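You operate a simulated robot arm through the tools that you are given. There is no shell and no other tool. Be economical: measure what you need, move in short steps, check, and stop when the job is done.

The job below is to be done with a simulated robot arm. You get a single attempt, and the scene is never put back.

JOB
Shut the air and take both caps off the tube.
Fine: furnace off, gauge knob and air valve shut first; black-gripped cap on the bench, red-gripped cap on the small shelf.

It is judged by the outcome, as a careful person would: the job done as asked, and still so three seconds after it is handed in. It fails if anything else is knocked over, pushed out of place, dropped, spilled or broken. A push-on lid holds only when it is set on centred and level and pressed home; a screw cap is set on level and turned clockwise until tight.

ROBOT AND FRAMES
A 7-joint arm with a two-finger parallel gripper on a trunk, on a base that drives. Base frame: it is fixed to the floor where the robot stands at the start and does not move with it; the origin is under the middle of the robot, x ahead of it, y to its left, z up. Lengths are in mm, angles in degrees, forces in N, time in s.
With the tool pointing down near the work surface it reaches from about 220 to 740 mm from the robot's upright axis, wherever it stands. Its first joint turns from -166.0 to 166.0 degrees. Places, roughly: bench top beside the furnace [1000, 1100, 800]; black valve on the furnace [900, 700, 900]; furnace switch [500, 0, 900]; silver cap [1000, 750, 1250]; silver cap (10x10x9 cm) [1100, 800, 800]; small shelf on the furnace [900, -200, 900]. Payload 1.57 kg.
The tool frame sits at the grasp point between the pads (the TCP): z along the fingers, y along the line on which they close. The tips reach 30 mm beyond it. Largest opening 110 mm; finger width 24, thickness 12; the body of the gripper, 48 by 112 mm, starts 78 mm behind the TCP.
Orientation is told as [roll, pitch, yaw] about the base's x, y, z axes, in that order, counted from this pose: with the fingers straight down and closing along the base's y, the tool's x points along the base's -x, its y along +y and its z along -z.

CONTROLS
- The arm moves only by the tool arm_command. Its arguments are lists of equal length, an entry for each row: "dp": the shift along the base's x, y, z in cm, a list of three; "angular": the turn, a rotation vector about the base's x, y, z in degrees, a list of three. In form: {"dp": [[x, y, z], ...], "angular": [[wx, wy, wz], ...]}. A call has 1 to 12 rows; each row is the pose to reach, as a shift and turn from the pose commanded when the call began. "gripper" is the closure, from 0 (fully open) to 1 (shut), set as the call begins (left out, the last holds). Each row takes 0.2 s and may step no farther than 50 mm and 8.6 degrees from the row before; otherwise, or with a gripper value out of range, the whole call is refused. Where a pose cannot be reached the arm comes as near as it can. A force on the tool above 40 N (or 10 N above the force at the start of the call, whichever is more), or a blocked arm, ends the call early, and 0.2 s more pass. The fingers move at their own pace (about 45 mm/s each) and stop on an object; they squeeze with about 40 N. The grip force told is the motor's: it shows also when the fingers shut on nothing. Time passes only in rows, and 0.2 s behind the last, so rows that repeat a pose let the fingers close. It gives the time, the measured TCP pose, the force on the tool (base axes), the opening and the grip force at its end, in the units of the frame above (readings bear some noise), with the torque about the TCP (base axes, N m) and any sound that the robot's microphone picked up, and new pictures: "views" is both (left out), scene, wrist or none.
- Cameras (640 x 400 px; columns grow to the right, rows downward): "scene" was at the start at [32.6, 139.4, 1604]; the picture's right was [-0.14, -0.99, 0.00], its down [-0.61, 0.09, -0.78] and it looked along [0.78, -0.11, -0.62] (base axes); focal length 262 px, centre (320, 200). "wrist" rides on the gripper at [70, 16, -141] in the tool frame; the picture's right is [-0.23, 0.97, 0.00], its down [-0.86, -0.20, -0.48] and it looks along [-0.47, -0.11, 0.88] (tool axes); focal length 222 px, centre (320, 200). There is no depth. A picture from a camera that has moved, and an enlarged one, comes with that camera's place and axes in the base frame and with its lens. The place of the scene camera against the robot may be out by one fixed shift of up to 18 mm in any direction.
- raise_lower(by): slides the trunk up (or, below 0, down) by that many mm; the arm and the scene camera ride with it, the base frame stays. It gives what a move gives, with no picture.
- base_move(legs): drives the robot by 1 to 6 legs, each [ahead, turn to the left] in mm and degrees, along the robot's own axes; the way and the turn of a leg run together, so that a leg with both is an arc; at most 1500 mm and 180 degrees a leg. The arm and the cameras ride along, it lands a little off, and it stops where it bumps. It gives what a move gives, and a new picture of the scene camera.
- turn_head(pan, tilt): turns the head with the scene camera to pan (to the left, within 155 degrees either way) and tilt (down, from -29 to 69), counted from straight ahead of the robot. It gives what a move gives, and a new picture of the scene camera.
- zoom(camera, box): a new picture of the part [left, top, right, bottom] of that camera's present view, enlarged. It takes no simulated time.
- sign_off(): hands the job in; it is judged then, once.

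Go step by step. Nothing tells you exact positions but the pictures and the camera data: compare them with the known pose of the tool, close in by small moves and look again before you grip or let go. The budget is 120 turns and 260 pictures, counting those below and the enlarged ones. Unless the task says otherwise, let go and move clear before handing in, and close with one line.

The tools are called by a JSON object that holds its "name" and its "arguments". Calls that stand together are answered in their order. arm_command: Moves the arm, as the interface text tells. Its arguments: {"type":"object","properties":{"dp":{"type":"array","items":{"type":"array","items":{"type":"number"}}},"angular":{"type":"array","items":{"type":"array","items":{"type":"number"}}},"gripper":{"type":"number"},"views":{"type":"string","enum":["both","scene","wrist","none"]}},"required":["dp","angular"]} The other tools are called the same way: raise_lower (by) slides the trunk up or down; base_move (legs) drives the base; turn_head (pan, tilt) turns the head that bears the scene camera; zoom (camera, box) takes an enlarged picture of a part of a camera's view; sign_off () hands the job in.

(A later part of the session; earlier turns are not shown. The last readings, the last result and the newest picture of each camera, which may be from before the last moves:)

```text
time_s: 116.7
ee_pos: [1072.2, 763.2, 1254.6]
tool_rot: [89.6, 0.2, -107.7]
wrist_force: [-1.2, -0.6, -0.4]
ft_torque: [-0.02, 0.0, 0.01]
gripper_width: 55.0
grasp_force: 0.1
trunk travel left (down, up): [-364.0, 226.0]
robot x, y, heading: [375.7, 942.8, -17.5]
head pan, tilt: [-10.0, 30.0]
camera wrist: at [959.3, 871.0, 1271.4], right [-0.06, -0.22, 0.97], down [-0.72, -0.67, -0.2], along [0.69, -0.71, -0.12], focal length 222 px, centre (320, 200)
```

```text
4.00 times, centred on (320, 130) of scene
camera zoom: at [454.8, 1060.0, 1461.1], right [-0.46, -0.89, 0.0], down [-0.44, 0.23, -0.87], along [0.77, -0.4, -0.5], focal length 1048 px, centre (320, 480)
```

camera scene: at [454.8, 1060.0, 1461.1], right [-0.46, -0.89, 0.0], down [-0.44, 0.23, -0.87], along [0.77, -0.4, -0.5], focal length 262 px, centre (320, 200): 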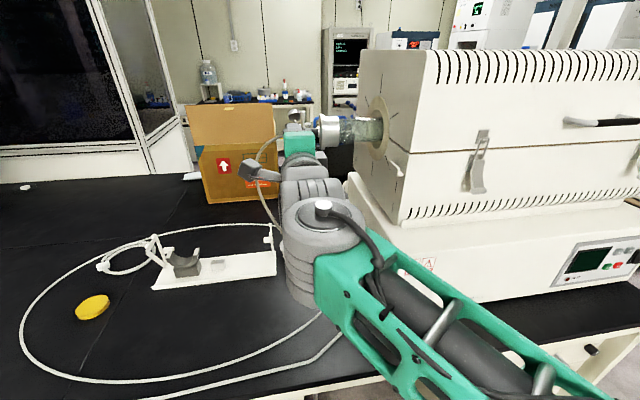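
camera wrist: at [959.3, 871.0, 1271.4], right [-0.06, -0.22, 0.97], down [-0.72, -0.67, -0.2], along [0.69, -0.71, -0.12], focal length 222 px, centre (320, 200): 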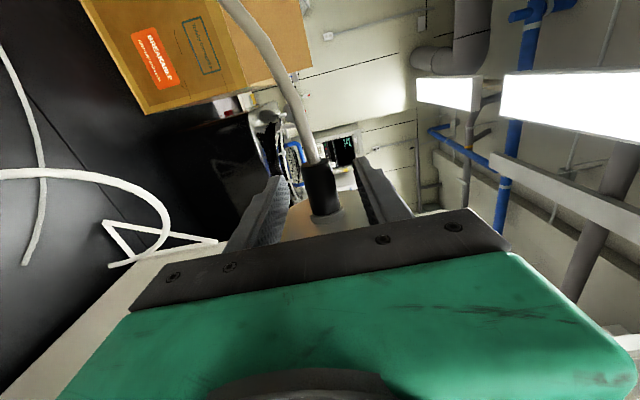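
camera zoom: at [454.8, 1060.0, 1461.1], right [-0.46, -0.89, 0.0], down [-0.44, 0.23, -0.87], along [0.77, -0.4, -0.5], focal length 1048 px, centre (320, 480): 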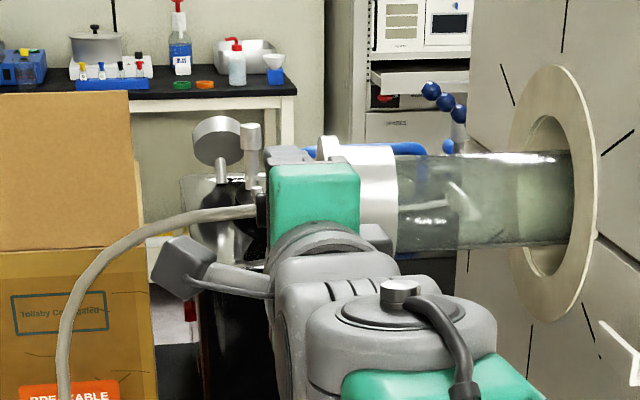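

The grip is between the pads. Closing now.

{"name": "arm_command", "arguments": {"dp": [[0, 0, 0], [0, 0, 0], [0, 0, 0], [0, 0, 0], [0, 0, 0]], "angular": [[0, 0, 0], [0, 0, 0], [0, 0, 0], [0, 0, 0], [0, 0, 0]], "gripper": 1, "views": "wrist"}}

{"name": "zoom", "arguments": {"camera": "wrist", "box": [220, 110, 420, 250]}}

```text
time_s: 117.8
ee_pos: [1072.0, 763.1, 1254.8]
tool_rot: [89.6, 0.2, -107.7]
wrist_force: [-0.9, 0.8, 1.5]
ft_torque: [-0.07, 0.04, -0.04]
gripper_width: 21.9
grasp_force: 34.1
trunk travel left (down, up): [-364.0, 226.0]
robot x, y, heading: [376.6, 938.4, -17.5]
head pan, tilt: [-10.0, 30.0]
camera wrist: at [958.9, 871.2, 1271.7], right [-0.07, -0.22, 0.97], down [-0.72, -0.67, -0.2], along [0.69, -0.71, -0.12], focal length 222 px, centre (320, 200)
```

wrist: 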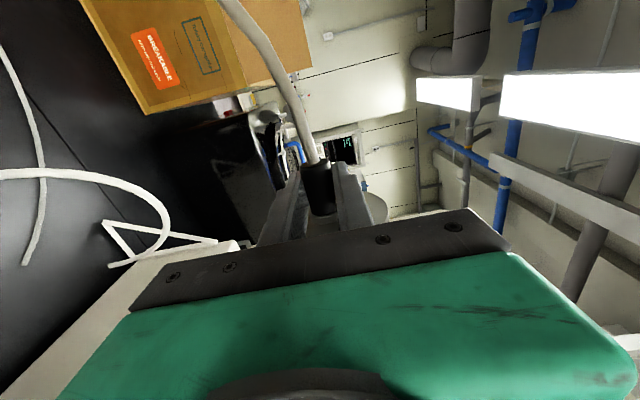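

```text
2.86 times, centred on (320, 180) of wrist
camera zoom: at [958.9, 871.2, 1271.7], right [-0.07, -0.22, 0.97], down [-0.72, -0.67, -0.2], along [0.69, -0.71, -0.12], focal length 635 px, centre (320, 257)
```

zoom: 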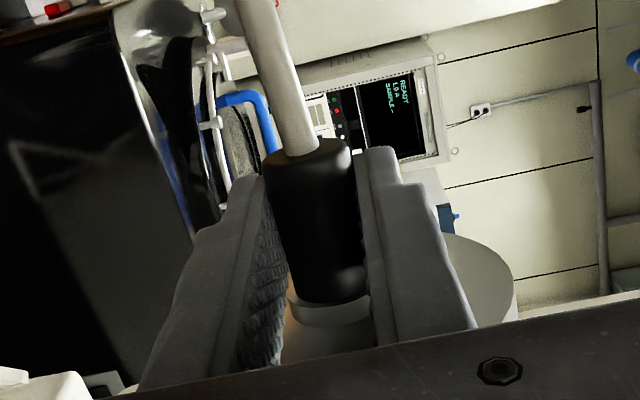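

Gripped (21.9 mm, 34 N). Pull straight along the tube axis to the left.

{"name": "arm_command", "arguments": {"dp": [[0.15, 0.5, 0], [0.3, 0.95, 0], [0.6, 1.9, 0], [0.9, 2.9, 0], [1.2, 3.8, 0]], "angular": [[0, 0, 0], [0, 0, 0], [0, 0, 0], [0, 0, 0], [0, 0, 0]], "views": "scene"}}

{"name": "zoom", "arguments": {"camera": "scene", "box": [240, 80, 400, 180]}}

```text
time_s: 119.0
ee_pos: [1084.0, 801.6, 1253.5]
tool_rot: [89.5, 0.2, -107.6]
wrist_force: [-0.2, -1.3, 0.1]
ft_torque: [0.12, 0.01, 0.01]
gripper_width: 21.5
grasp_force: 35.0
trunk travel left (down, up): [-364.0, 226.0]
robot x, y, heading: [378.4, 937.6, -17.4]
head pan, tilt: [-10.0, 30.0]
camera scene: at [455.1, 1059.9, 1461.1], right [-0.46, -0.89, 0.0], down [-0.44, 0.23, -0.87], along [0.77, -0.4, -0.5], focal length 262 px, centre (320, 200)
```

scene: 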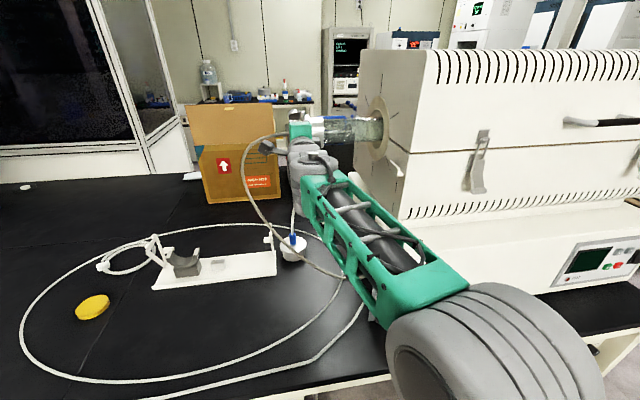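

```text
4.00 times, centred on (320, 130) of scene
camera zoom: at [455.1, 1059.9, 1461.1], right [-0.46, -0.89, 0.0], down [-0.44, 0.23, -0.87], along [0.77, -0.4, -0.5], focal length 1048 px, centre (320, 480)
```

zoom: 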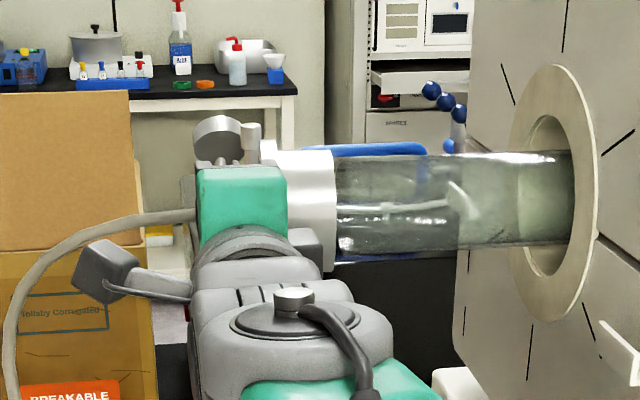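

The cap slid 40 mm with little force. Continue pulling another 80 mm.

{"name": "arm_command", "arguments": {"dp": [[0.6, 1.9, 0], [1.2, 3.8, 0], [1.8, 5.7, 0], [2.4, 7.6, 0], [3, 9.5, 0]], "angular": [[0, 0, 0], [0, 0, 0], [0, 0, 0], [0, 0, 0], [0, 0, 0]]}}

{"name": "zoom", "arguments": {"camera": "scene", "box": [240, 80, 400, 180]}}

```text
time_s: 120.2
ee_pos: [1114.2, 896.7, 1253.7]
tool_rot: [89.6, 0.2, -107.7]
wrist_force: [0.1, -0.1, 0.0]
ft_torque: [0.12, 0.04, 0.0]
gripper_width: 21.4
grasp_force: 35.0
trunk travel left (down, up): [-364.0, 226.0]
robot x, y, heading: [378.2, 941.2, -17.4]
head pan, tilt: [-10.0, 30.0]
camera scene: at [455.2, 1060.0, 1461.1], right [-0.46, -0.89, 0.0], down [-0.44, 0.23, -0.87], along [0.77, -0.4, -0.5], focal length 262 px, centre (320, 200)
camera wrist: at [1001.6, 1004.7, 1271.1], right [-0.06, -0.22, 0.97], down [-0.72, -0.67, -0.2], along [0.69, -0.71, -0.12], focal length 222 px, centre (320, 200)
```

scene: 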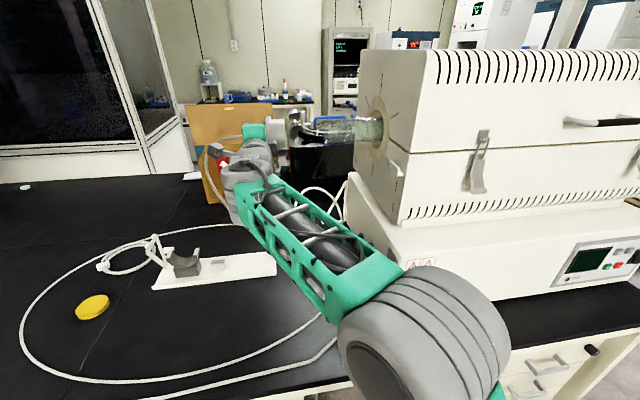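
wrist: 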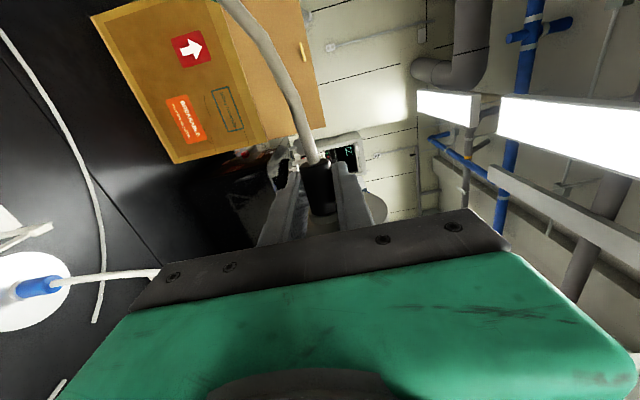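

```text
4.00 times, centred on (320, 130) of scene
camera zoom: at [455.2, 1060.0, 1461.1], right [-0.46, -0.89, 0.0], down [-0.44, 0.23, -0.87], along [0.77, -0.4, -0.5], focal length 1048 px, centre (320, 480)
```

zoom: 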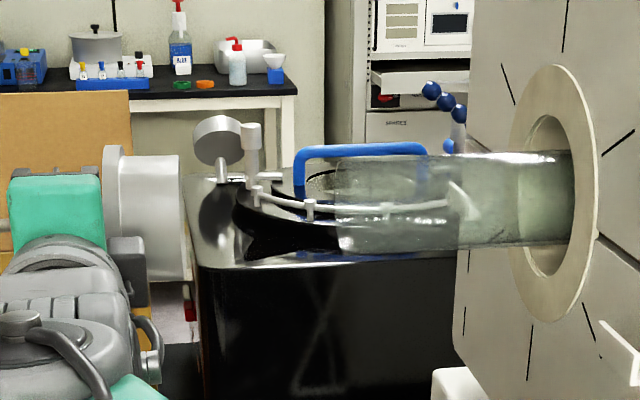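

The cap is off the tube. I'll retract it toward me over the bench, clear of the cardboard box, before turning it upright.

{"name": "arm_command", "arguments": {"dp": [[-4, 2, 0], [-8, 4, 0], [-12, 6, 0], [-16, 8, 0], [-19, 10, 0]], "angular": [[0, 0, 0], [0, 0, 0], [0, 0, 0], [0, 0, 0], [0, 0, 0]], "views": "none"}}

{"name": "arm_command", "arguments": {"dp": [[0, 0, 0], [0, 0, 0], [0, 0, 0], [0, 0, 0], [0, 0, 0], [0, 0, 0]], "angular": [[7.6, -2.4, 0], [15.2, -4.8, 0], [22.8, -7.2, 0], [30.4, -9.6, 0], [38, -12, 0], [45.6, -14.3, 0]]}}

```text
time_s: 121.5
ee_pos: [923.7, 995.8, 1252.9]
tool_rot: [89.7, 0.2, -107.7]
wrist_force: [0.0, -0.6, -0.3]
ft_torque: [0.09, 0.0, 0.05]
gripper_width: 21.8
grasp_force: 35.2
trunk travel left (down, up): [-364.0, 226.0]
robot x, y, heading: [378.8, 940.3, -17.6]
head pan, tilt: [-10.0, 30.0]
```

```text
time_s: 122.8
ee_pos: [923.7, 996.5, 1253.8]
tool_rot: [89.2, 48.1, -107.9]
wrist_force: [0.2, -0.3, 0.1]
ft_torque: [0.05, -0.01, -0.02]
gripper_width: 21.6
grasp_force: 34.8
trunk travel left (down, up): [-364.0, 226.0]
robot x, y, heading: [378.2, 939.5, -17.4]
head pan, tilt: [-10.0, 30.0]
camera scene: at [455.0, 1060.0, 1461.1], right [-0.46, -0.89, 0.0], down [-0.44, 0.23, -0.87], along [0.77, -0.4, -0.5], focal length 262 px, centre (320, 200)
camera wrist: at [800.8, 1070.0, 1317.6], right [-0.26, -0.84, 0.48], down [-0.59, -0.26, -0.77], along [0.77, -0.48, -0.43], focal length 222 px, centre (320, 200)
```

scene: 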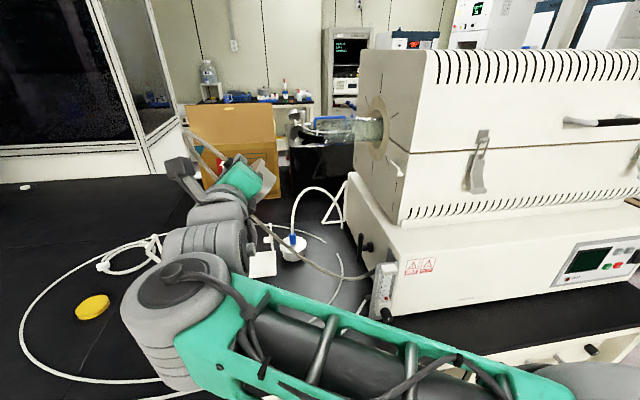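
wrist: 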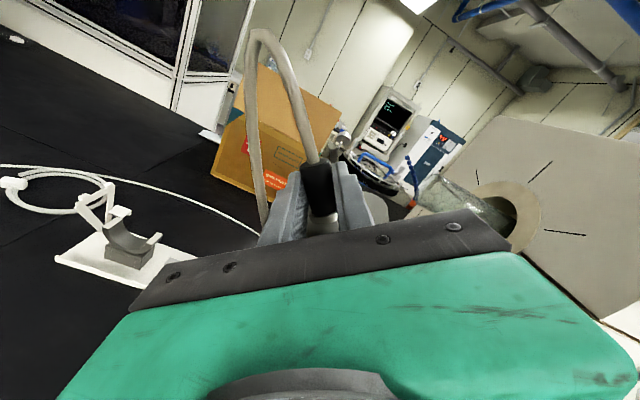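

Half turned; continue to fully upright (open end down).

{"name": "arm_command", "arguments": {"dp": [[0, 0, 0], [0, 0, 0], [0, 0, 0], [0, 0, 0], [0, 0, 0], [0, 0, 0]], "angular": [[7.6, -2.4, 0], [15.2, -4.8, 0], [22.8, -7.2, 0], [30.4, -9.6, 0], [38, -12, 0], [40.5, -12.7, 0]]}}

{"name": "turn_head", "arguments": {"pan": 15, "tilt": 40}}

```text
time_s: 124.2
ee_pos: [923.8, 996.0, 1255.1]
tool_rot: [-67.7, 89.4, 95.1]
wrist_force: [0.1, -0.9, 0.1]
ft_torque: [0.02, 0.02, -0.01]
gripper_width: 21.9
grasp_force: 35.2
trunk travel left (down, up): [-364.0, 226.0]
robot x, y, heading: [376.3, 943.0, -17.2]
head pan, tilt: [-10.0, 30.0]
camera scene: at [454.7, 1059.6, 1461.2], right [-0.46, -0.89, 0.0], down [-0.44, 0.23, -0.87], along [0.77, -0.4, -0.5], focal length 262 px, centre (320, 200)
camera wrist: at [784.4, 1019.5, 1325.2], right [-0.29, -0.93, -0.24], down [-0.4, 0.34, -0.85], along [0.87, -0.15, -0.47], focal length 222 px, centre (320, 200)
```

scene: 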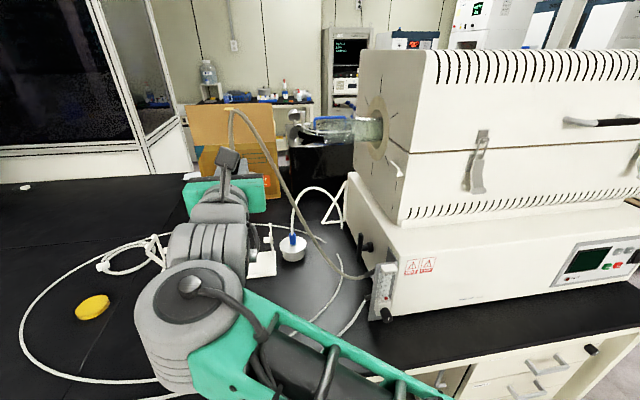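
wrist: 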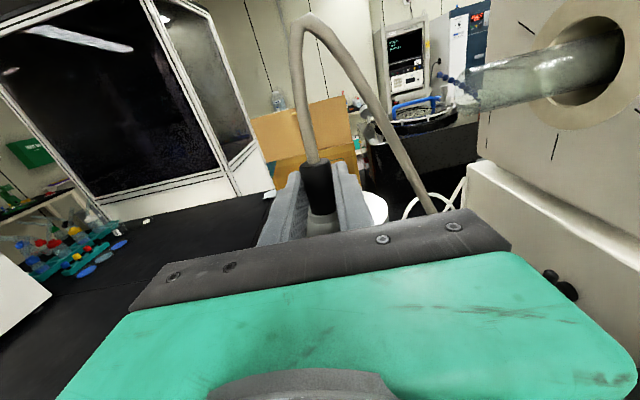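

```text
time_s: 125.1
ee_pos: [924.4, 996.6, 1252.8]
tool_rot: [-50.9, 89.5, 112.0]
wrist_force: [0.2, 0.0, -0.1]
ft_torque: [0.02, 0.05, -0.01]
gripper_width: 21.6
grasp_force: 34.9
trunk travel left (down, up): [-364.0, 226.0]
robot x, y, heading: [380.1, 941.3, -17.7]
head pan, tilt: [15.0, 40.0]
camera scene: at [459.7, 1098.0, 1445.8], right [-0.04, -1.0, 0.0], down [-0.64, 0.03, -0.77], along [0.77, -0.03, -0.64], focal length 262 px, centre (320, 200)
```

scene: 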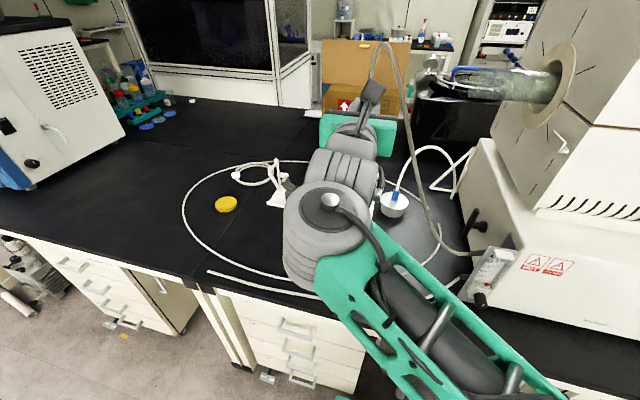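

The cap is upright. The spot below (d≈583, s≈1230) lies between the tray and the hose strands, so I'll lower straight down by trunk in steps.

{"name": "raise_lower", "arguments": {"by": -90}}

{"name": "raise_lower", "arguments": {"by": -90}}

{"name": "raise_lower", "arguments": {"by": -70}}

{"name": "turn_head", "arguments": {"pan": 15, "tilt": 35}}

```text
time_s: 126.4
ee_pos: [923.5, 995.3, 1164.2]
tool_rot: [-53.5, 89.5, 109.4]
wrist_force: [0.3, 0.6, 0.5]
ft_torque: [0.01, 0.03, 0.02]
gripper_width: 21.7
grasp_force: 34.9
trunk travel left (down, up): [-274.0, 316.0]
robot x, y, heading: [376.4, 938.9, -17.1]
head pan, tilt: [15.0, 40.0]
```

```text
time_s: 127.6
ee_pos: [924.0, 996.3, 1074.3]
tool_rot: [-53.4, 89.5, 109.5]
wrist_force: [0.0, -0.8, -0.2]
ft_torque: [0.05, 0.01, 0.02]
gripper_width: 21.3
grasp_force: 34.9
trunk travel left (down, up): [-184.0, 406.0]
robot x, y, heading: [378.2, 938.0, -17.4]
head pan, tilt: [15.0, 40.0]
```

```text
time_s: 128.7
ee_pos: [923.9, 995.5, 1004.1]
tool_rot: [-53.4, 89.5, 109.6]
wrist_force: [0.1, 0.0, 0.1]
ft_torque: [-0.05, 0.07, 0.0]
gripper_width: 21.7
grasp_force: 34.5
trunk travel left (down, up): [-114.0, 476.0]
robot x, y, heading: [376.6, 940.8, -17.3]
head pan, tilt: [15.0, 40.0]
```

```text
time_s: 129.4
ee_pos: [924.2, 995.2, 1003.6]
tool_rot: [-51.9, 89.5, 111.0]
wrist_force: [-0.5, -0.8, 0.9]
ft_torque: [-0.03, 0.0, 0.01]
gripper_width: 21.5
grasp_force: 35.3
trunk travel left (down, up): [-114.0, 476.0]
robot x, y, heading: [378.8, 941.4, -17.3]
head pan, tilt: [15.0, 35.0]
camera scene: at [462.7, 1097.9, 1203.3], right [-0.04, -1.0, 0.0], down [-0.57, 0.03, -0.82], along [0.82, -0.04, -0.57], focal length 262 px, centre (320, 200)
```

scene: 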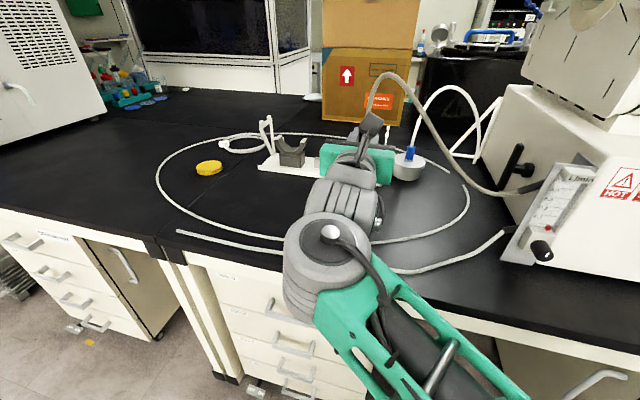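

Hose strand lies about 30–40 mm in front of the cap's footprint, fine. Lower 70 mm more, then look with the wrist camera.

{"name": "raise_lower", "arguments": {"by": -65}}

{"name": "arm_command", "arguments": {"dp": [[0, 0, -0.5]], "angular": [[0, 0, 0]], "views": "both"}}

{"name": "zoom", "arguments": {"camera": "scene", "box": [260, 90, 460, 260]}}

```text
time_s: 130.4
ee_pos: [924.8, 997.3, 939.7]
tool_rot: [-53.5, 89.5, 109.6]
wrist_force: [-0.1, -0.1, -0.4]
ft_torque: [-0.03, 0.06, -0.02]
gripper_width: 22.1
grasp_force: 34.6
trunk travel left (down, up): [-49.0, 541.0]
robot x, y, heading: [372.1, 935.3, -17.4]
head pan, tilt: [15.0, 35.0]
```

```text
time_s: 130.8
ee_pos: [923.4, 995.7, 935.4]
tool_rot: [-51.6, 89.6, 111.4]
wrist_force: [-0.2, 1.2, -0.5]
ft_torque: [0.01, 0.02, -0.01]
gripper_width: 21.5
grasp_force: 34.8
trunk travel left (down, up): [-49.0, 541.0]
robot x, y, heading: [378.8, 939.1, -17.4]
head pan, tilt: [15.0, 35.0]
camera scene: at [462.7, 1097.9, 1138.3], right [-0.04, -1.0, 0.0], down [-0.57, 0.03, -0.82], along [0.82, -0.04, -0.57], focal length 262 px, centre (320, 200)
camera wrist: at [785.2, 1020.3, 1004.3], right [-0.29, -0.93, -0.23], down [-0.4, 0.34, -0.85], along [0.87, -0.15, -0.47], focal length 222 px, centre (320, 200)
```

scene: 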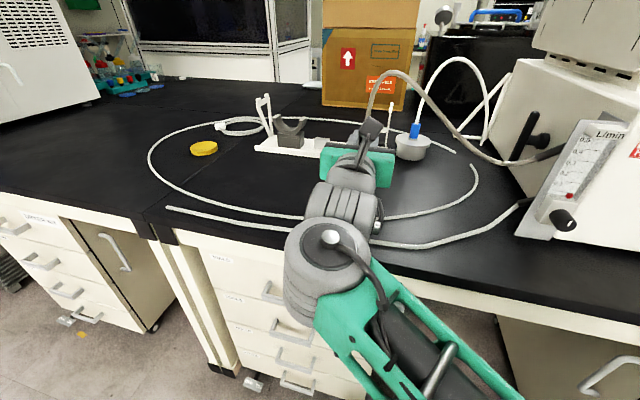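
wrist: 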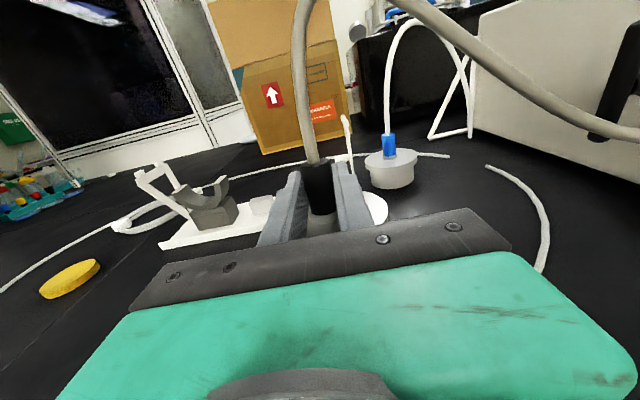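

```text
2.35 times, centred on (360, 175) of scene
camera zoom: at [462.7, 1097.9, 1138.3], right [-0.04, -1.0, 0.0], down [-0.57, 0.03, -0.82], along [0.82, -0.04, -0.57], focal length 617 px, centre (226, 259)
```

zoom: 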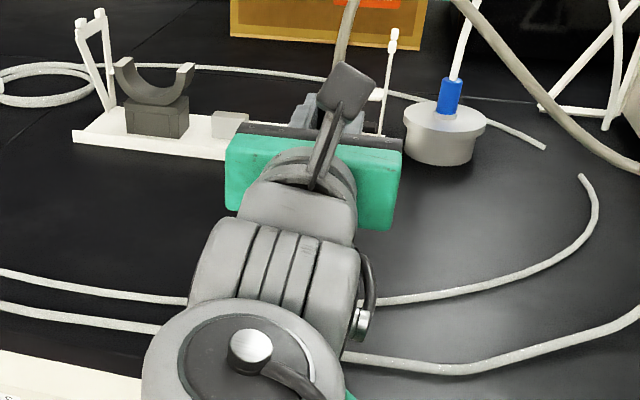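

Nearly at the bench. Lower by 5 mm steps until contact is felt.

{"name": "arm_command", "arguments": {"dp": [[0, 0, -0.5], [0, 0, -1], [0, 0, -1.5], [0, 0, -2], [0, 0, -2.5], [0, 0, -3], [0, 0, -3.5]], "angular": [[0, 0, 0], [0, 0, 0], [0, 0, 0], [0, 0, 0], [0, 0, 0], [0, 0, 0], [0, 0, 0]], "views": "wrist"}}

```text
time_s: 132.4
ee_pos: [921.8, 995.8, 907.8]
tool_rot: [-10.3, 89.5, 152.5]
wrist_force: [0.0, -0.3, 0.9]
ft_torque: [0.0, 0.05, 0.03]
gripper_width: 21.7
grasp_force: 34.2
out of reach, approached as far as the arm can: row 6, 7
trunk travel left (down, up): [-49.0, 541.0]
robot x, y, heading: [376.0, 937.5, -17.6]
head pan, tilt: [15.0, 35.0]
camera wrist: at [782.9, 1020.4, 979.5], right [-0.29, -0.93, -0.23], down [-0.41, 0.33, -0.85], along [0.87, -0.15, -0.47], focal length 222 px, centre (320, 200)
```

wrist: 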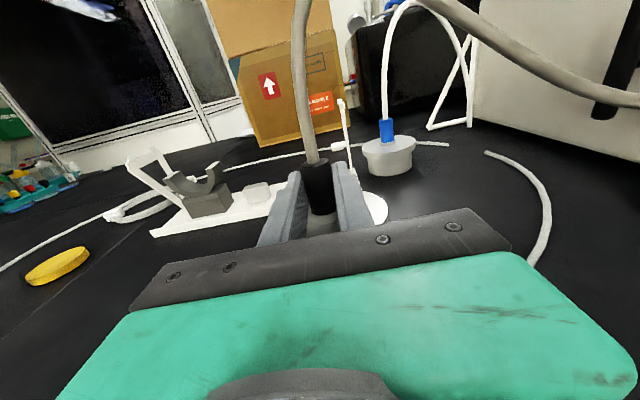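

Still no contact at the arm's limit; I'll lower the trunk by 10 mm steps.

{"name": "raise_lower", "arguments": {"by": -8}}

{"name": "raise_lower", "arguments": {"by": -8}}

{"name": "zoom", "arguments": {"camera": "wrist", "box": [240, 120, 460, 250]}}

```text
time_s: 133.0
ee_pos: [921.4, 995.6, 900.9]
tool_rot: [-11.5, 89.6, 151.5]
wrist_force: [0.3, -0.6, 0.9]
ft_torque: [0.0, -0.01, 0.0]
gripper_width: 21.7
grasp_force: 34.5
trunk travel left (down, up): [-41.0, 549.0]
robot x, y, heading: [380.4, 935.2, -17.5]
head pan, tilt: [15.0, 35.0]
```

```text
time_s: 133.6
ee_pos: [920.3, 997.6, 892.0]
tool_rot: [-11.4, 89.5, 151.4]
wrist_force: [0.0, 0.6, 0.5]
ft_torque: [-0.01, 0.01, 0.02]
gripper_width: 22.0
grasp_force: 34.3
trunk travel left (down, up): [-33.0, 557.0]
robot x, y, heading: [377.9, 937.1, -17.5]
head pan, tilt: [15.0, 35.0]
```

```text
2.91 times, centred on (350, 185) of wrist
camera zoom: at [782.8, 1020.3, 963.5], right [-0.29, -0.93, -0.23], down [-0.41, 0.34, -0.85], along [0.87, -0.15, -0.47], focal length 646 px, centre (233, 244)
```

zoom: 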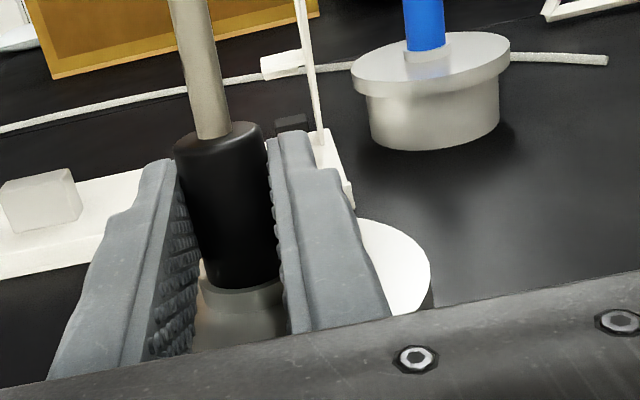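

No contact yet; the bench is probably nearer z≈800. Continue in small steps.

{"name": "raise_lower", "arguments": {"by": -6}}

{"name": "raise_lower", "arguments": {"by": -6}}

{"name": "zoom", "arguments": {"camera": "scene", "box": [260, 90, 460, 260]}}

```text
time_s: 134.1
ee_pos: [921.4, 995.3, 886.7]
tool_rot: [-11.6, 89.5, 151.4]
wrist_force: [-0.4, -0.3, -1.1]
ft_torque: [0.01, 0.03, 0.0]
gripper_width: 21.5
grasp_force: 34.8
trunk travel left (down, up): [-27.0, 563.0]
robot x, y, heading: [377.4, 941.0, -17.5]
head pan, tilt: [15.0, 35.0]
```

```text
time_s: 134.7
ee_pos: [921.5, 995.4, 880.1]
tool_rot: [-11.4, 89.5, 151.5]
wrist_force: [0.0, -0.3, 0.0]
ft_torque: [0.02, -0.03, 0.01]
gripper_width: 21.9
grasp_force: 34.6
trunk travel left (down, up): [-21.0, 569.0]
robot x, y, heading: [378.1, 940.0, -17.5]
head pan, tilt: [15.0, 35.0]
```

```text
2.35 times, centred on (360, 175) of scene
camera zoom: at [462.7, 1097.9, 1110.2], right [-0.04, -1.0, 0.0], down [-0.57, 0.03, -0.82], along [0.82, -0.04, -0.57], focal length 617 px, centre (226, 259)
```

zoom: 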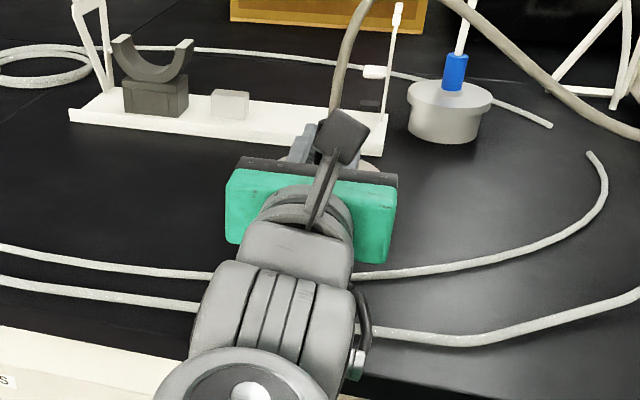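

Still free; continue down in small steps.

{"name": "raise_lower", "arguments": {"by": -6}}

{"name": "raise_lower", "arguments": {"by": -6}}

{"name": "arm_command", "arguments": {"dp": [[0, 0, -0.3]], "angular": [[0, 0, 0]], "views": "wrist"}}

```text
time_s: 135.2
ee_pos: [922.0, 995.8, 874.5]
tool_rot: [-11.2, 89.5, 151.7]
wrist_force: [-0.2, 0.5, 1.2]
ft_torque: [-0.03, 0.02, -0.02]
gripper_width: 21.7
grasp_force: 34.5
trunk travel left (down, up): [-15.0, 575.0]
robot x, y, heading: [376.5, 939.4, -17.4]
head pan, tilt: [15.0, 35.0]
```

```text
time_s: 135.8
ee_pos: [920.4, 995.7, 873.7]
tool_rot: [-77.0, 89.4, 86.0]
wrist_force: [2.3, 1.3, 17.7]
ft_torque: [-0.17, -1.04, -0.02]
gripper_width: 22.2
grasp_force: 35.0
trunk travel left (down, up): [-9.0, 581.0]
robot x, y, heading: [375.3, 941.0, -17.5]
head pan, tilt: [15.0, 35.0]
```

```text
time_s: 136.2
ee_pos: [918.6, 994.9, 870.6]
tool_rot: [-28.1, 89.7, 134.7]
wrist_force: [-8.2, 1.8, 24.5]
ft_torque: [-0.2, -0.72, 0.01]
gripper_width: 21.8
grasp_force: 34.5
trunk travel left (down, up): [-9.0, 581.0]
robot x, y, heading: [374.0, 940.5, -17.4]
head pan, tilt: [15.0, 35.0]
camera wrist: at [779.6, 1020.1, 941.0], right [-0.29, -0.93, -0.23], down [-0.4, 0.33, -0.85], along [0.87, -0.15, -0.47], focal length 222 px, centre (320, 200)
```

wrist: 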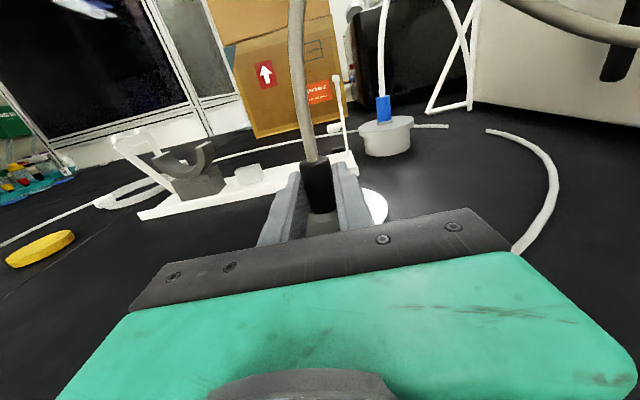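

Contact at 24 N: the cap stands on the bench. Ease up 2 mm, open wide, and back straight away.

{"name": "arm_command", "arguments": {"dp": [[0.1, 0, 0.25], [0.1, 0, 0.25], [0.1, 0, 0.25], [0.1, 0, 0.25], [0.1, 0, 0.25]], "angular": [[0, 0, 0], [0, 0, 0], [0, 0, 0], [0, 0, 0], [0, 0, 0]], "gripper": 0.5, "views": "wrist"}}

{"name": "zoom", "arguments": {"camera": "wrist", "box": [220, 120, 440, 250]}}

```text
time_s: 137.4
ee_pos: [922.2, 996.0, 867.5]
tool_rot: [-3.8, 89.4, 159.1]
wrist_force: [-0.2, 0.3, -0.6]
ft_torque: [-0.01, -0.01, 0.01]
gripper_width: 54.9
grasp_force: 0.1
trunk travel left (down, up): [-9.0, 581.0]
robot x, y, heading: [378.4, 936.9, -17.5]
head pan, tilt: [15.0, 35.0]
camera wrist: at [783.6, 1020.5, 939.3], right [-0.29, -0.93, -0.23], down [-0.41, 0.33, -0.85], along [0.87, -0.15, -0.47], focal length 222 px, centre (320, 200)
```

wrist: 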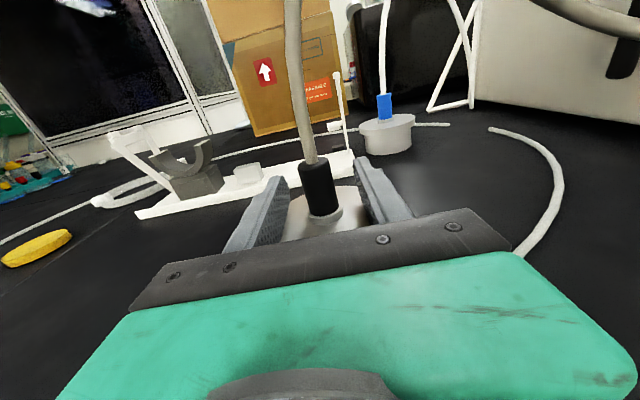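

```text
2.91 times, centred on (330, 185) of wrist
camera zoom: at [783.6, 1020.5, 939.3], right [-0.29, -0.93, -0.23], down [-0.41, 0.33, -0.85], along [0.87, -0.15, -0.47], focal length 646 px, centre (291, 244)
```

zoom: 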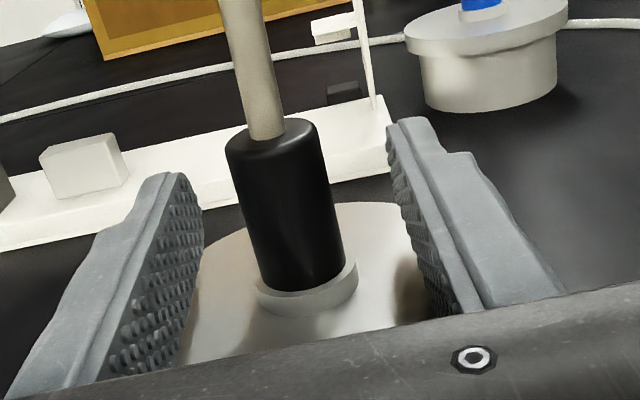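

The cap stands upright on the bench, released. Back straight out, then check it.

{"name": "arm_command", "arguments": {"dp": [[-2, 0.6, 0.1], [-5, 1.6, 0.3], [-8, 2.5, 0.5], [-11, 3.4, 1.5], [-14, 4.3, 3]], "angular": [[0, 0, 0], [0, 0, 0], [0, 0, 0], [0, 0, 0], [0, 0, 0]], "views": "wrist"}}

{"name": "raise_lower", "arguments": {"by": 100}}

{"name": "raise_lower", "arguments": {"by": 100}}

{"name": "turn_head", "arguments": {"pan": 20, "tilt": 30}}

```text
time_s: 138.6
ee_pos: [826.7, 1023.6, 883.3]
tool_rot: [-7.7, 89.5, 155.5]
wrist_force: [0.6, -1.0, 0.3]
ft_torque: [0.04, -0.02, 0.02]
gripper_width: 54.8
grasp_force: 0.0
out of reach, approached as far as the arm can: row 4, 5
trunk travel left (down, up): [-9.0, 581.0]
robot x, y, heading: [375.4, 942.2, -17.5]
head pan, tilt: [15.0, 35.0]
camera wrist: at [687.2, 1047.0, 954.6], right [-0.29, -0.93, -0.23], down [-0.41, 0.33, -0.85], along [0.87, -0.15, -0.47], focal length 222 px, centre (320, 200)
```

wrist: 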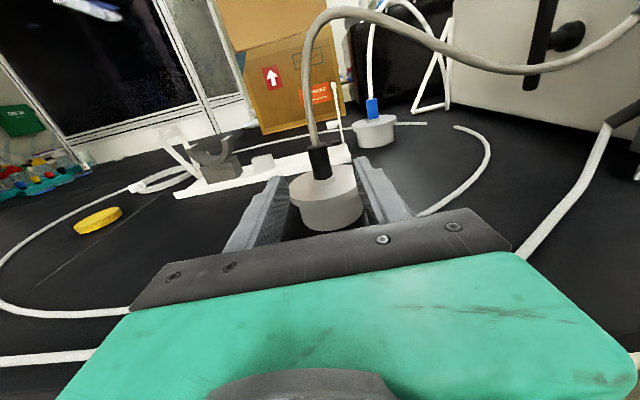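

```text
time_s: 139.9
ee_pos: [824.9, 1022.8, 983.8]
tool_rot: [-11.8, 89.6, 151.2]
wrist_force: [-0.7, 0.0, -0.3]
ft_torque: [0.0, -0.01, 0.01]
gripper_width: 55.0
grasp_force: 0.0
trunk travel left (down, up): [-109.0, 481.0]
robot x, y, heading: [373.9, 940.7, -17.4]
head pan, tilt: [15.0, 35.0]
```

```text
time_s: 141.2
ee_pos: [825.8, 1022.8, 1082.9]
tool_rot: [-11.9, 89.5, 151.3]
wrist_force: [0.3, -0.4, -0.5]
ft_torque: [0.02, 0.02, -0.01]
gripper_width: 54.9
grasp_force: 0.2
trunk travel left (down, up): [-209.0, 381.0]
robot x, y, heading: [378.4, 937.9, -17.6]
head pan, tilt: [15.0, 35.0]
```

```text
time_s: 141.9
ee_pos: [825.9, 1023.7, 1083.3]
tool_rot: [-12.5, 89.5, 150.6]
wrist_force: [1.0, 0.5, -0.1]
ft_torque: [0.02, -0.03, -0.01]
gripper_width: 55.0
grasp_force: 0.1
trunk travel left (down, up): [-209.0, 381.0]
robot x, y, heading: [376.3, 938.0, -17.5]
head pan, tilt: [20.0, 30.0]
camera scene: at [464.9, 1105.6, 1306.1], right [0.04, -1.0, 0.0], down [-0.5, -0.02, -0.87], along [0.86, 0.04, -0.5], focal length 262 px, centre (320, 200)
```

scene: 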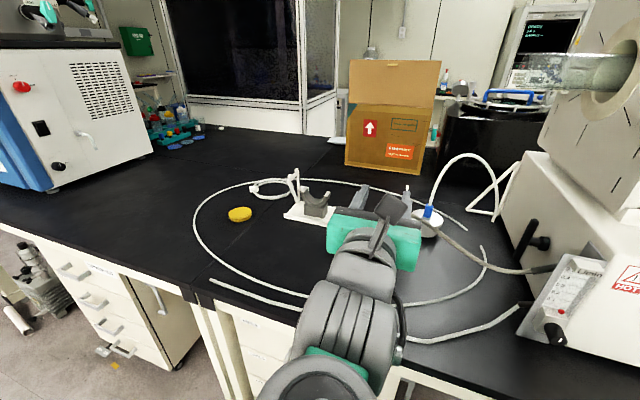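

The black cap stands safely on the bench. Next is the right end; the camera must sit on the right side there, so I test rolling the wrist further (180→270°) here in free space after raising.

{"name": "raise_lower", "arguments": {"by": 100}}

{"name": "arm_command", "arguments": {"dp": [[0, 0, 2], [0, 0, 4], [0, 0, 6], [0, 0, 8], [0, 0, 8], [0, 0, 8], [0, 0, 8], [0, 0, 8], [0, 0, 8], [0, 0, 8], [0, 0, 8]], "angular": [[0, 0, 0], [0, 0, 0], [7.6, -2.4, 0], [15.2, -4.8, 0], [22.8, -7.2, 0], [30.4, -9.6, 0], [38, -12, 0], [45.6, -14.3, 0], [53.2, -16.7, 0], [60.8, -19.1, 0], [68.4, -21.5, 0]], "views": "wrist"}}

```text
time_s: 143.2
ee_pos: [826.0, 1023.0, 1184.5]
tool_rot: [-11.8, 89.5, 151.2]
wrist_force: [0.3, 0.2, -0.4]
ft_torque: [0.04, 0.01, 0.0]
gripper_width: 55.2
grasp_force: 0.0
trunk travel left (down, up): [-309.0, 281.0]
robot x, y, heading: [378.5, 938.9, -17.6]
head pan, tilt: [20.0, 30.0]
```

```text
time_s: 145.6
ee_pos: [716.4, 788.5, 1378.2]
tool_rot: [-91.6, 25.1, 74.4]
wrist_force: [-1.7, -3.4, 0.0]
ft_torque: [-0.01, -0.01, 0.38]
gripper_width: 54.8
grasp_force: 0.1
out of reach, approached as far as the arm can: row 5, 6, 7, 8, 9, 10, 11
trunk travel left (down, up): [-309.0, 281.0]
robot x, y, heading: [378.8, 942.1, -17.7]
head pan, tilt: [20.0, 30.0]
camera wrist: at [562.9, 756.1, 1388.4], right [-0.03, -0.21, -0.98], down [-0.24, 0.95, -0.19], along [0.97, 0.23, -0.08], focal length 222 px, centre (320, 200)
```

wrist: 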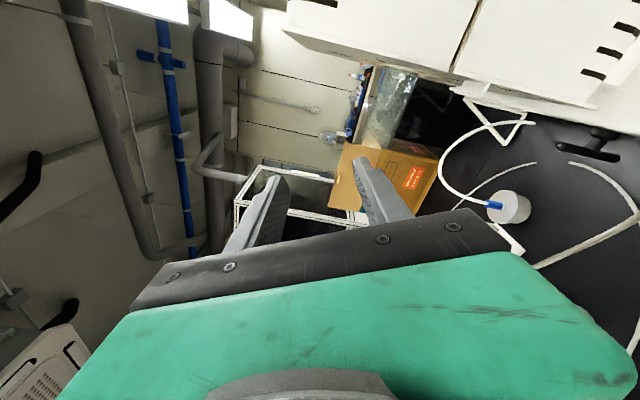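

The wrist stops near 245°, so I'll use the other roll direction for the red cap (grip with the camera on the left, then turn to 0°). Reversing the roll now.

{"name": "arm_command", "arguments": {"dp": [[0, 0, 0], [0, 0, 0], [0, 0, 0], [0, 0, 0], [0, 0, 0], [0, 0, 0], [0, 0, 0], [0, 0, 0], [0, 0, 0], [0, 0, 0], [0, 0, 0], [0, 0, 0]], "angular": [[-7.6, 2.4, 0], [-15.2, 4.8, 0], [-22.8, 7.2, 0], [-30.4, 9.6, 0], [-38, 12, 0], [-45.6, 14.3, 0], [-53.2, 16.7, 0], [-60.8, 19.1, 0], [-68.4, 21.5, 0], [-76, 23.9, 0], [-83.6, 26.3, 0], [-91.2, 28.7, 0]], "views": "none"}}

{"name": "arm_command", "arguments": {"dp": [[0, 0, 0], [0, 0, 0], [0, 0, 0], [0, 0, 0], [0, 0, 0], [0, 0, 0], [0, 0, 0], [0, 0, 0]], "angular": [[-7.6, 2.4, 0], [-15.2, 4.8, 0], [-22.8, 7.2, 0], [-30.4, 9.6, 0], [-38, 12, 0], [-45.6, 14.3, 0], [-53.2, 16.7, 0], [-60.8, 19.1, 0]], "views": "scene"}}

```text
time_s: 148.2
ee_pos: [726.6, 799.5, 1375.1]
tool_rot: [84.7, 58.2, -111.2]
wrist_force: [-0.6, 0.2, 0.5]
ft_torque: [0.02, 0.0, -0.04]
gripper_width: 54.9
grasp_force: 0.1
trunk travel left (down, up): [-309.0, 281.0]
robot x, y, heading: [381.7, 939.2, -17.3]
head pan, tilt: [20.0, 30.0]
```

```text
time_s: 150.0
ee_pos: [725.6, 800.8, 1375.0]
tool_rot: [87.8, -5.5, -109.3]
wrist_force: [-0.6, 0.5, -0.1]
ft_torque: [-0.02, -0.01, -0.01]
gripper_width: 55.0
grasp_force: 0.2
trunk travel left (down, up): [-309.0, 281.0]
robot x, y, heading: [378.8, 938.8, -17.7]
head pan, tilt: [20.0, 30.0]
camera scene: at [464.9, 1105.5, 1406.1], right [0.04, -1.0, 0.0], down [-0.5, -0.02, -0.87], along [0.87, 0.04, -0.5], focal length 262 px, centre (320, 200)
```

scene: 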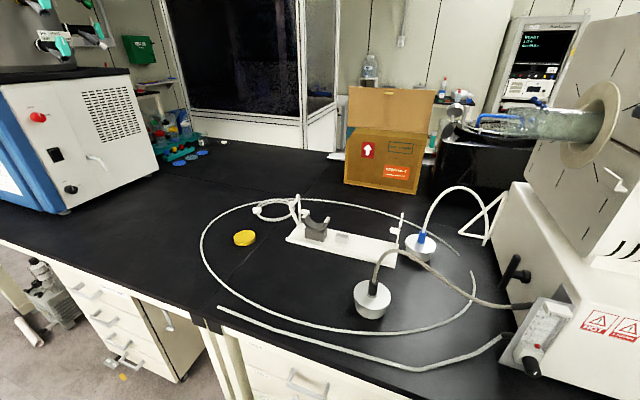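

The black cap stands neatly. Now drive to the right end: back off, travel right along the bench, and face the furnace again.

{"name": "base_move", "arguments": {"legs": [[-330, 0], [0, -90], [1120, 0], [0, 90]]}}

{"name": "turn_head", "arguments": {"pan": 10, "tilt": 25}}

```text
time_s: 165.2
ee_pos: [104.0, -164.0, 1375.7]
tool_rot: [87.8, -5.3, -107.0]
wrist_force: [0.3, 0.2, 0.2]
ft_torque: [-0.01, 0.02, 0.01]
gripper_width: 55.1
grasp_force: 0.1
trunk travel left (down, up): [-309.0, 281.0]
robot x, y, heading: [-251.8, -37.9, -14.8]
head pan, tilt: [20.0, 30.0]
camera scene: at [-170.9, 130.7, 1406.1], right [0.09, -1.0, 0.0], down [-0.5, -0.04, -0.87], along [0.86, 0.07, -0.5], focal length 262 px, centre (320, 200)
```

scene: 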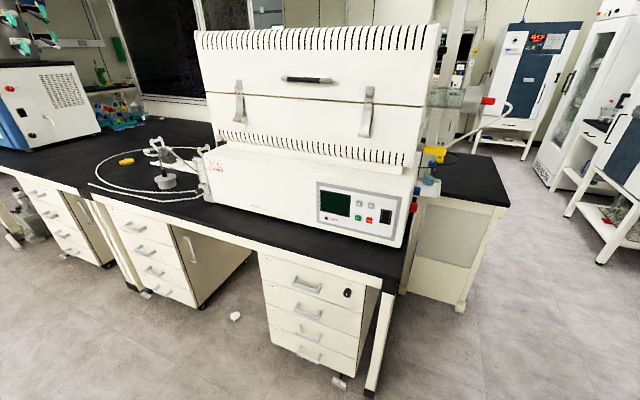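

```text
time_s: 165.9
ee_pos: [102.7, -163.6, 1374.1]
tool_rot: [87.8, -5.3, -107.0]
wrist_force: [-0.2, 0.0, -0.5]
ft_torque: [-0.02, 0.02, -0.03]
gripper_width: 55.0
grasp_force: 0.0
trunk travel left (down, up): [-309.0, 281.0]
robot x, y, heading: [-247.5, -39.5, -15.1]
head pan, tilt: [10.0, 25.0]
camera scene: at [-169.2, 114.8, 1414.1], right [-0.09, -1.0, 0.0], down [-0.42, 0.04, -0.91], along [0.9, -0.08, -0.42], focal length 262 px, centre (320, 200)
```

scene: 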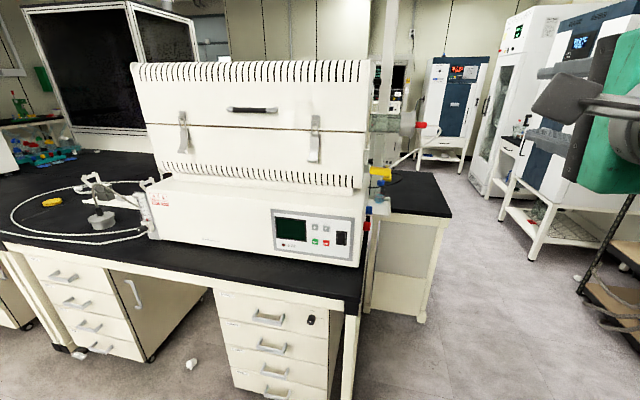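

Zooming in on the right end with the red cap and the shelf.

{"name": "zoom", "arguments": {"camera": "scene", "box": [340, 90, 480, 230]}}

{"name": "arm_command", "arguments": {"dp": [[0, 0, 0]], "angular": [[0, 0, 0]], "views": "wrist"}}

```text
2.86 times, centred on (410, 160) of scene
camera zoom: at [-169.2, 114.8, 1414.1], right [-0.09, -1.0, 0.0], down [-0.42, 0.04, -0.91], along [0.9, -0.08, -0.42], focal length 749 px, centre (63, 314)
```

zoom: 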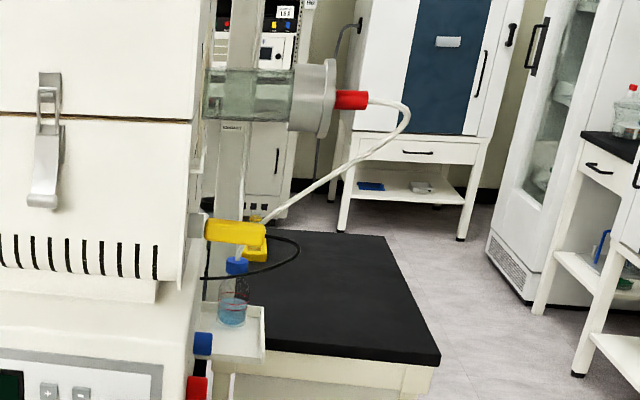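

```text
time_s: 166.3
ee_pos: [101.8, -163.1, 1374.4]
tool_rot: [87.9, -5.4, -107.0]
wrist_force: [0.5, -0.7, 0.5]
ft_torque: [-0.04, 0.01, 0.01]
gripper_width: 55.1
grasp_force: 0.0
trunk travel left (down, up): [-309.0, 281.0]
robot x, y, heading: [-251.2, -39.6, -15.2]
head pan, tilt: [10.0, 25.0]
camera wrist: at [-10.1, -55.9, 1389.6], right [-0.01, -0.14, 0.99], down [-0.72, -0.69, -0.1], along [0.7, -0.71, -0.1], focal length 222 px, centre (320, 200)
```

wrist: 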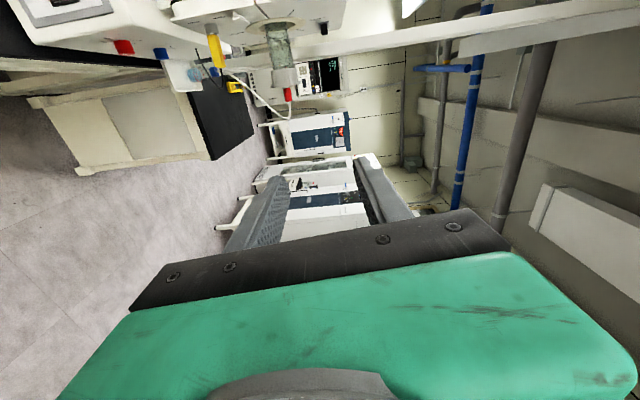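

The shelf is a small white tray on the furnace's right side, with a bottle standing on its rear part. I'll zoom further to size it.

{"name": "zoom", "arguments": {"camera": "scene", "box": [370, 160, 420, 220]}}

{"name": "zoom", "arguments": {"camera": "wrist", "box": [100, 0, 320, 140]}}

```text
6.67 times, centred on (395, 190) of scene
camera zoom: at [-169.2, 114.8, 1414.1], right [-0.09, -1.0, 0.0], down [-0.42, 0.04, -0.91], along [0.9, -0.08, -0.42], focal length 1747 px, centre (-180, 267)
```

zoom: 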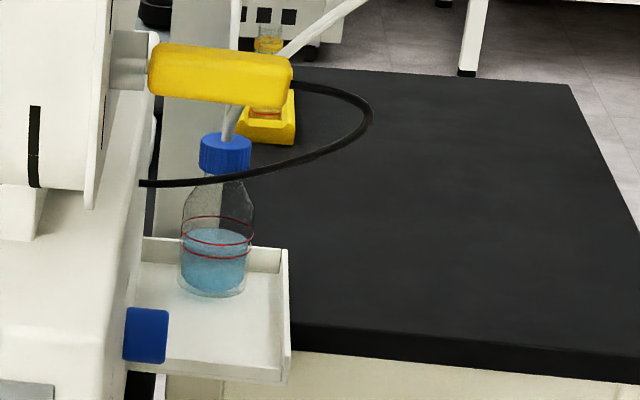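

```text
2.86 times, centred on (210, 70) of wrist
camera zoom: at [-10.1, -55.9, 1389.6], right [-0.01, -0.14, 0.99], down [-0.72, -0.69, -0.1], along [0.7, -0.71, -0.1], focal length 635 px, centre (634, 571)
```

zoom: 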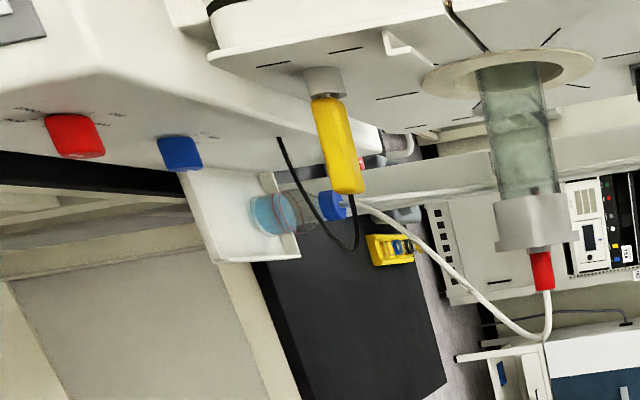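

The shelf's front part is free; the bottle stands at the rear. The red grip is at about d≈800, s≈-80, z≈1252. I'll align the heading and drive up to the same stand-off that worked on the left.

{"name": "base_move", "arguments": {"legs": [[0, -2.4], [300, 0]]}}

{"name": "arm_command", "arguments": {"dp": [[1, 0, -1]], "angular": [[5, -1.7, 0]], "views": "wrist"}}

```text
time_s: 168.7
ee_pos: [382.7, -268.3, 1374.6]
tool_rot: [87.9, -5.3, -109.4]
wrist_force: [0.2, -0.2, 0.9]
ft_torque: [0.01, -0.03, 0.0]
gripper_width: 55.0
grasp_force: 0.1
trunk travel left (down, up): [-309.0, 281.0]
robot x, y, heading: [37.7, -130.5, -17.5]
head pan, tilt: [10.0, 25.0]
camera scene: at [123.0, 21.5, 1414.1], right [-0.13, -0.99, 0.0], down [-0.42, 0.06, -0.91], along [0.9, -0.12, -0.42], focal length 262 px, centre (320, 200)
```

scene: 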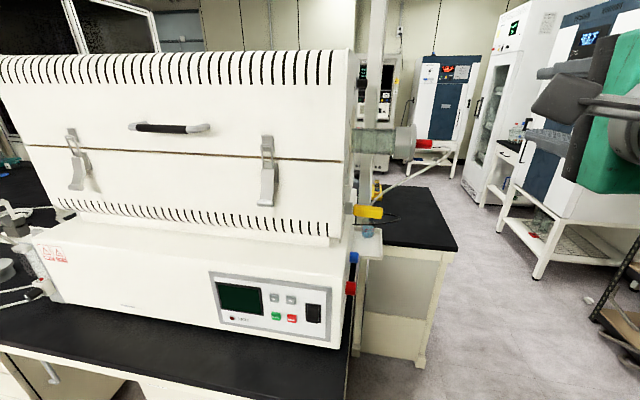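

```text
time_s: 169.1
ee_pos: [384.1, -268.7, 1380.5]
tool_rot: [88.0, -2.1, -109.4]
wrist_force: [0.5, 0.6, -0.1]
ft_torque: [0.03, 0.03, -0.04]
gripper_width: 54.9
grasp_force: 0.2
out of reach, approached as far as the arm can: row 1
trunk travel left (down, up): [-309.0, 281.0]
robot x, y, heading: [34.1, -132.1, -17.6]
head pan, tilt: [10.0, 25.0]
camera wrist: at [275.5, -156.3, 1399.4], right [-0.03, -0.19, 0.98], down [-0.74, -0.65, -0.15], along [0.67, -0.73, -0.12], focal length 222 px, centre (320, 200)
```

wrist: 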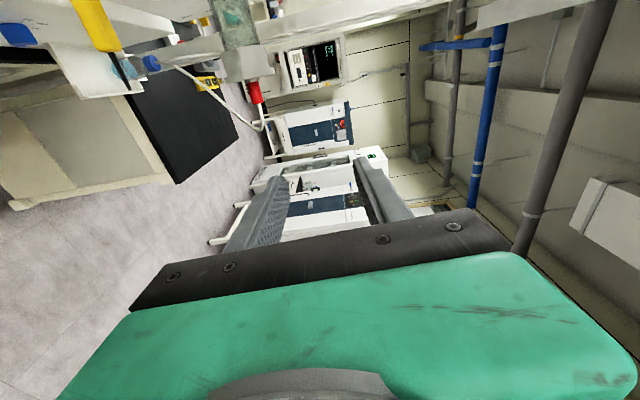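

Good alignment. Extend toward the cap, staying on its right side, and lower to z≈1256.

{"name": "arm_command", "arguments": {"dp": [[4, -0.8, -2], [8, -1.6, -4], [12, -2.4, -7], [16, -3.2, -10], [18.7, -3.8, -12.5]], "angular": [[0, 0, 0.5], [0, 0, 1], [0, 0, 1.5], [-0.4, -1.2, 2], [-0.4, -1.2, 2]], "views": "wrist"}}

{"name": "zoom", "arguments": {"camera": "wrist", "box": [200, 60, 440, 250]}}

```text
refused: row 3 steps farther than a row can; nothing moved
```

```text
2.11 times, centred on (320, 155) of wrist
camera zoom: at [275.5, -156.3, 1399.4], right [-0.03, -0.19, 0.98], down [-0.74, -0.65, -0.15], along [0.67, -0.73, -0.12], focal length 468 px, centre (320, 295)
```

zoom: 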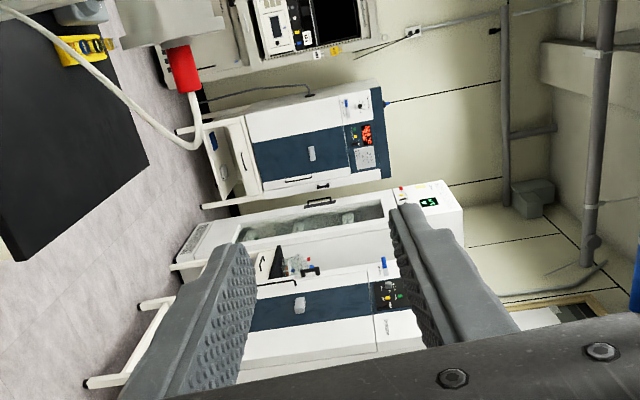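

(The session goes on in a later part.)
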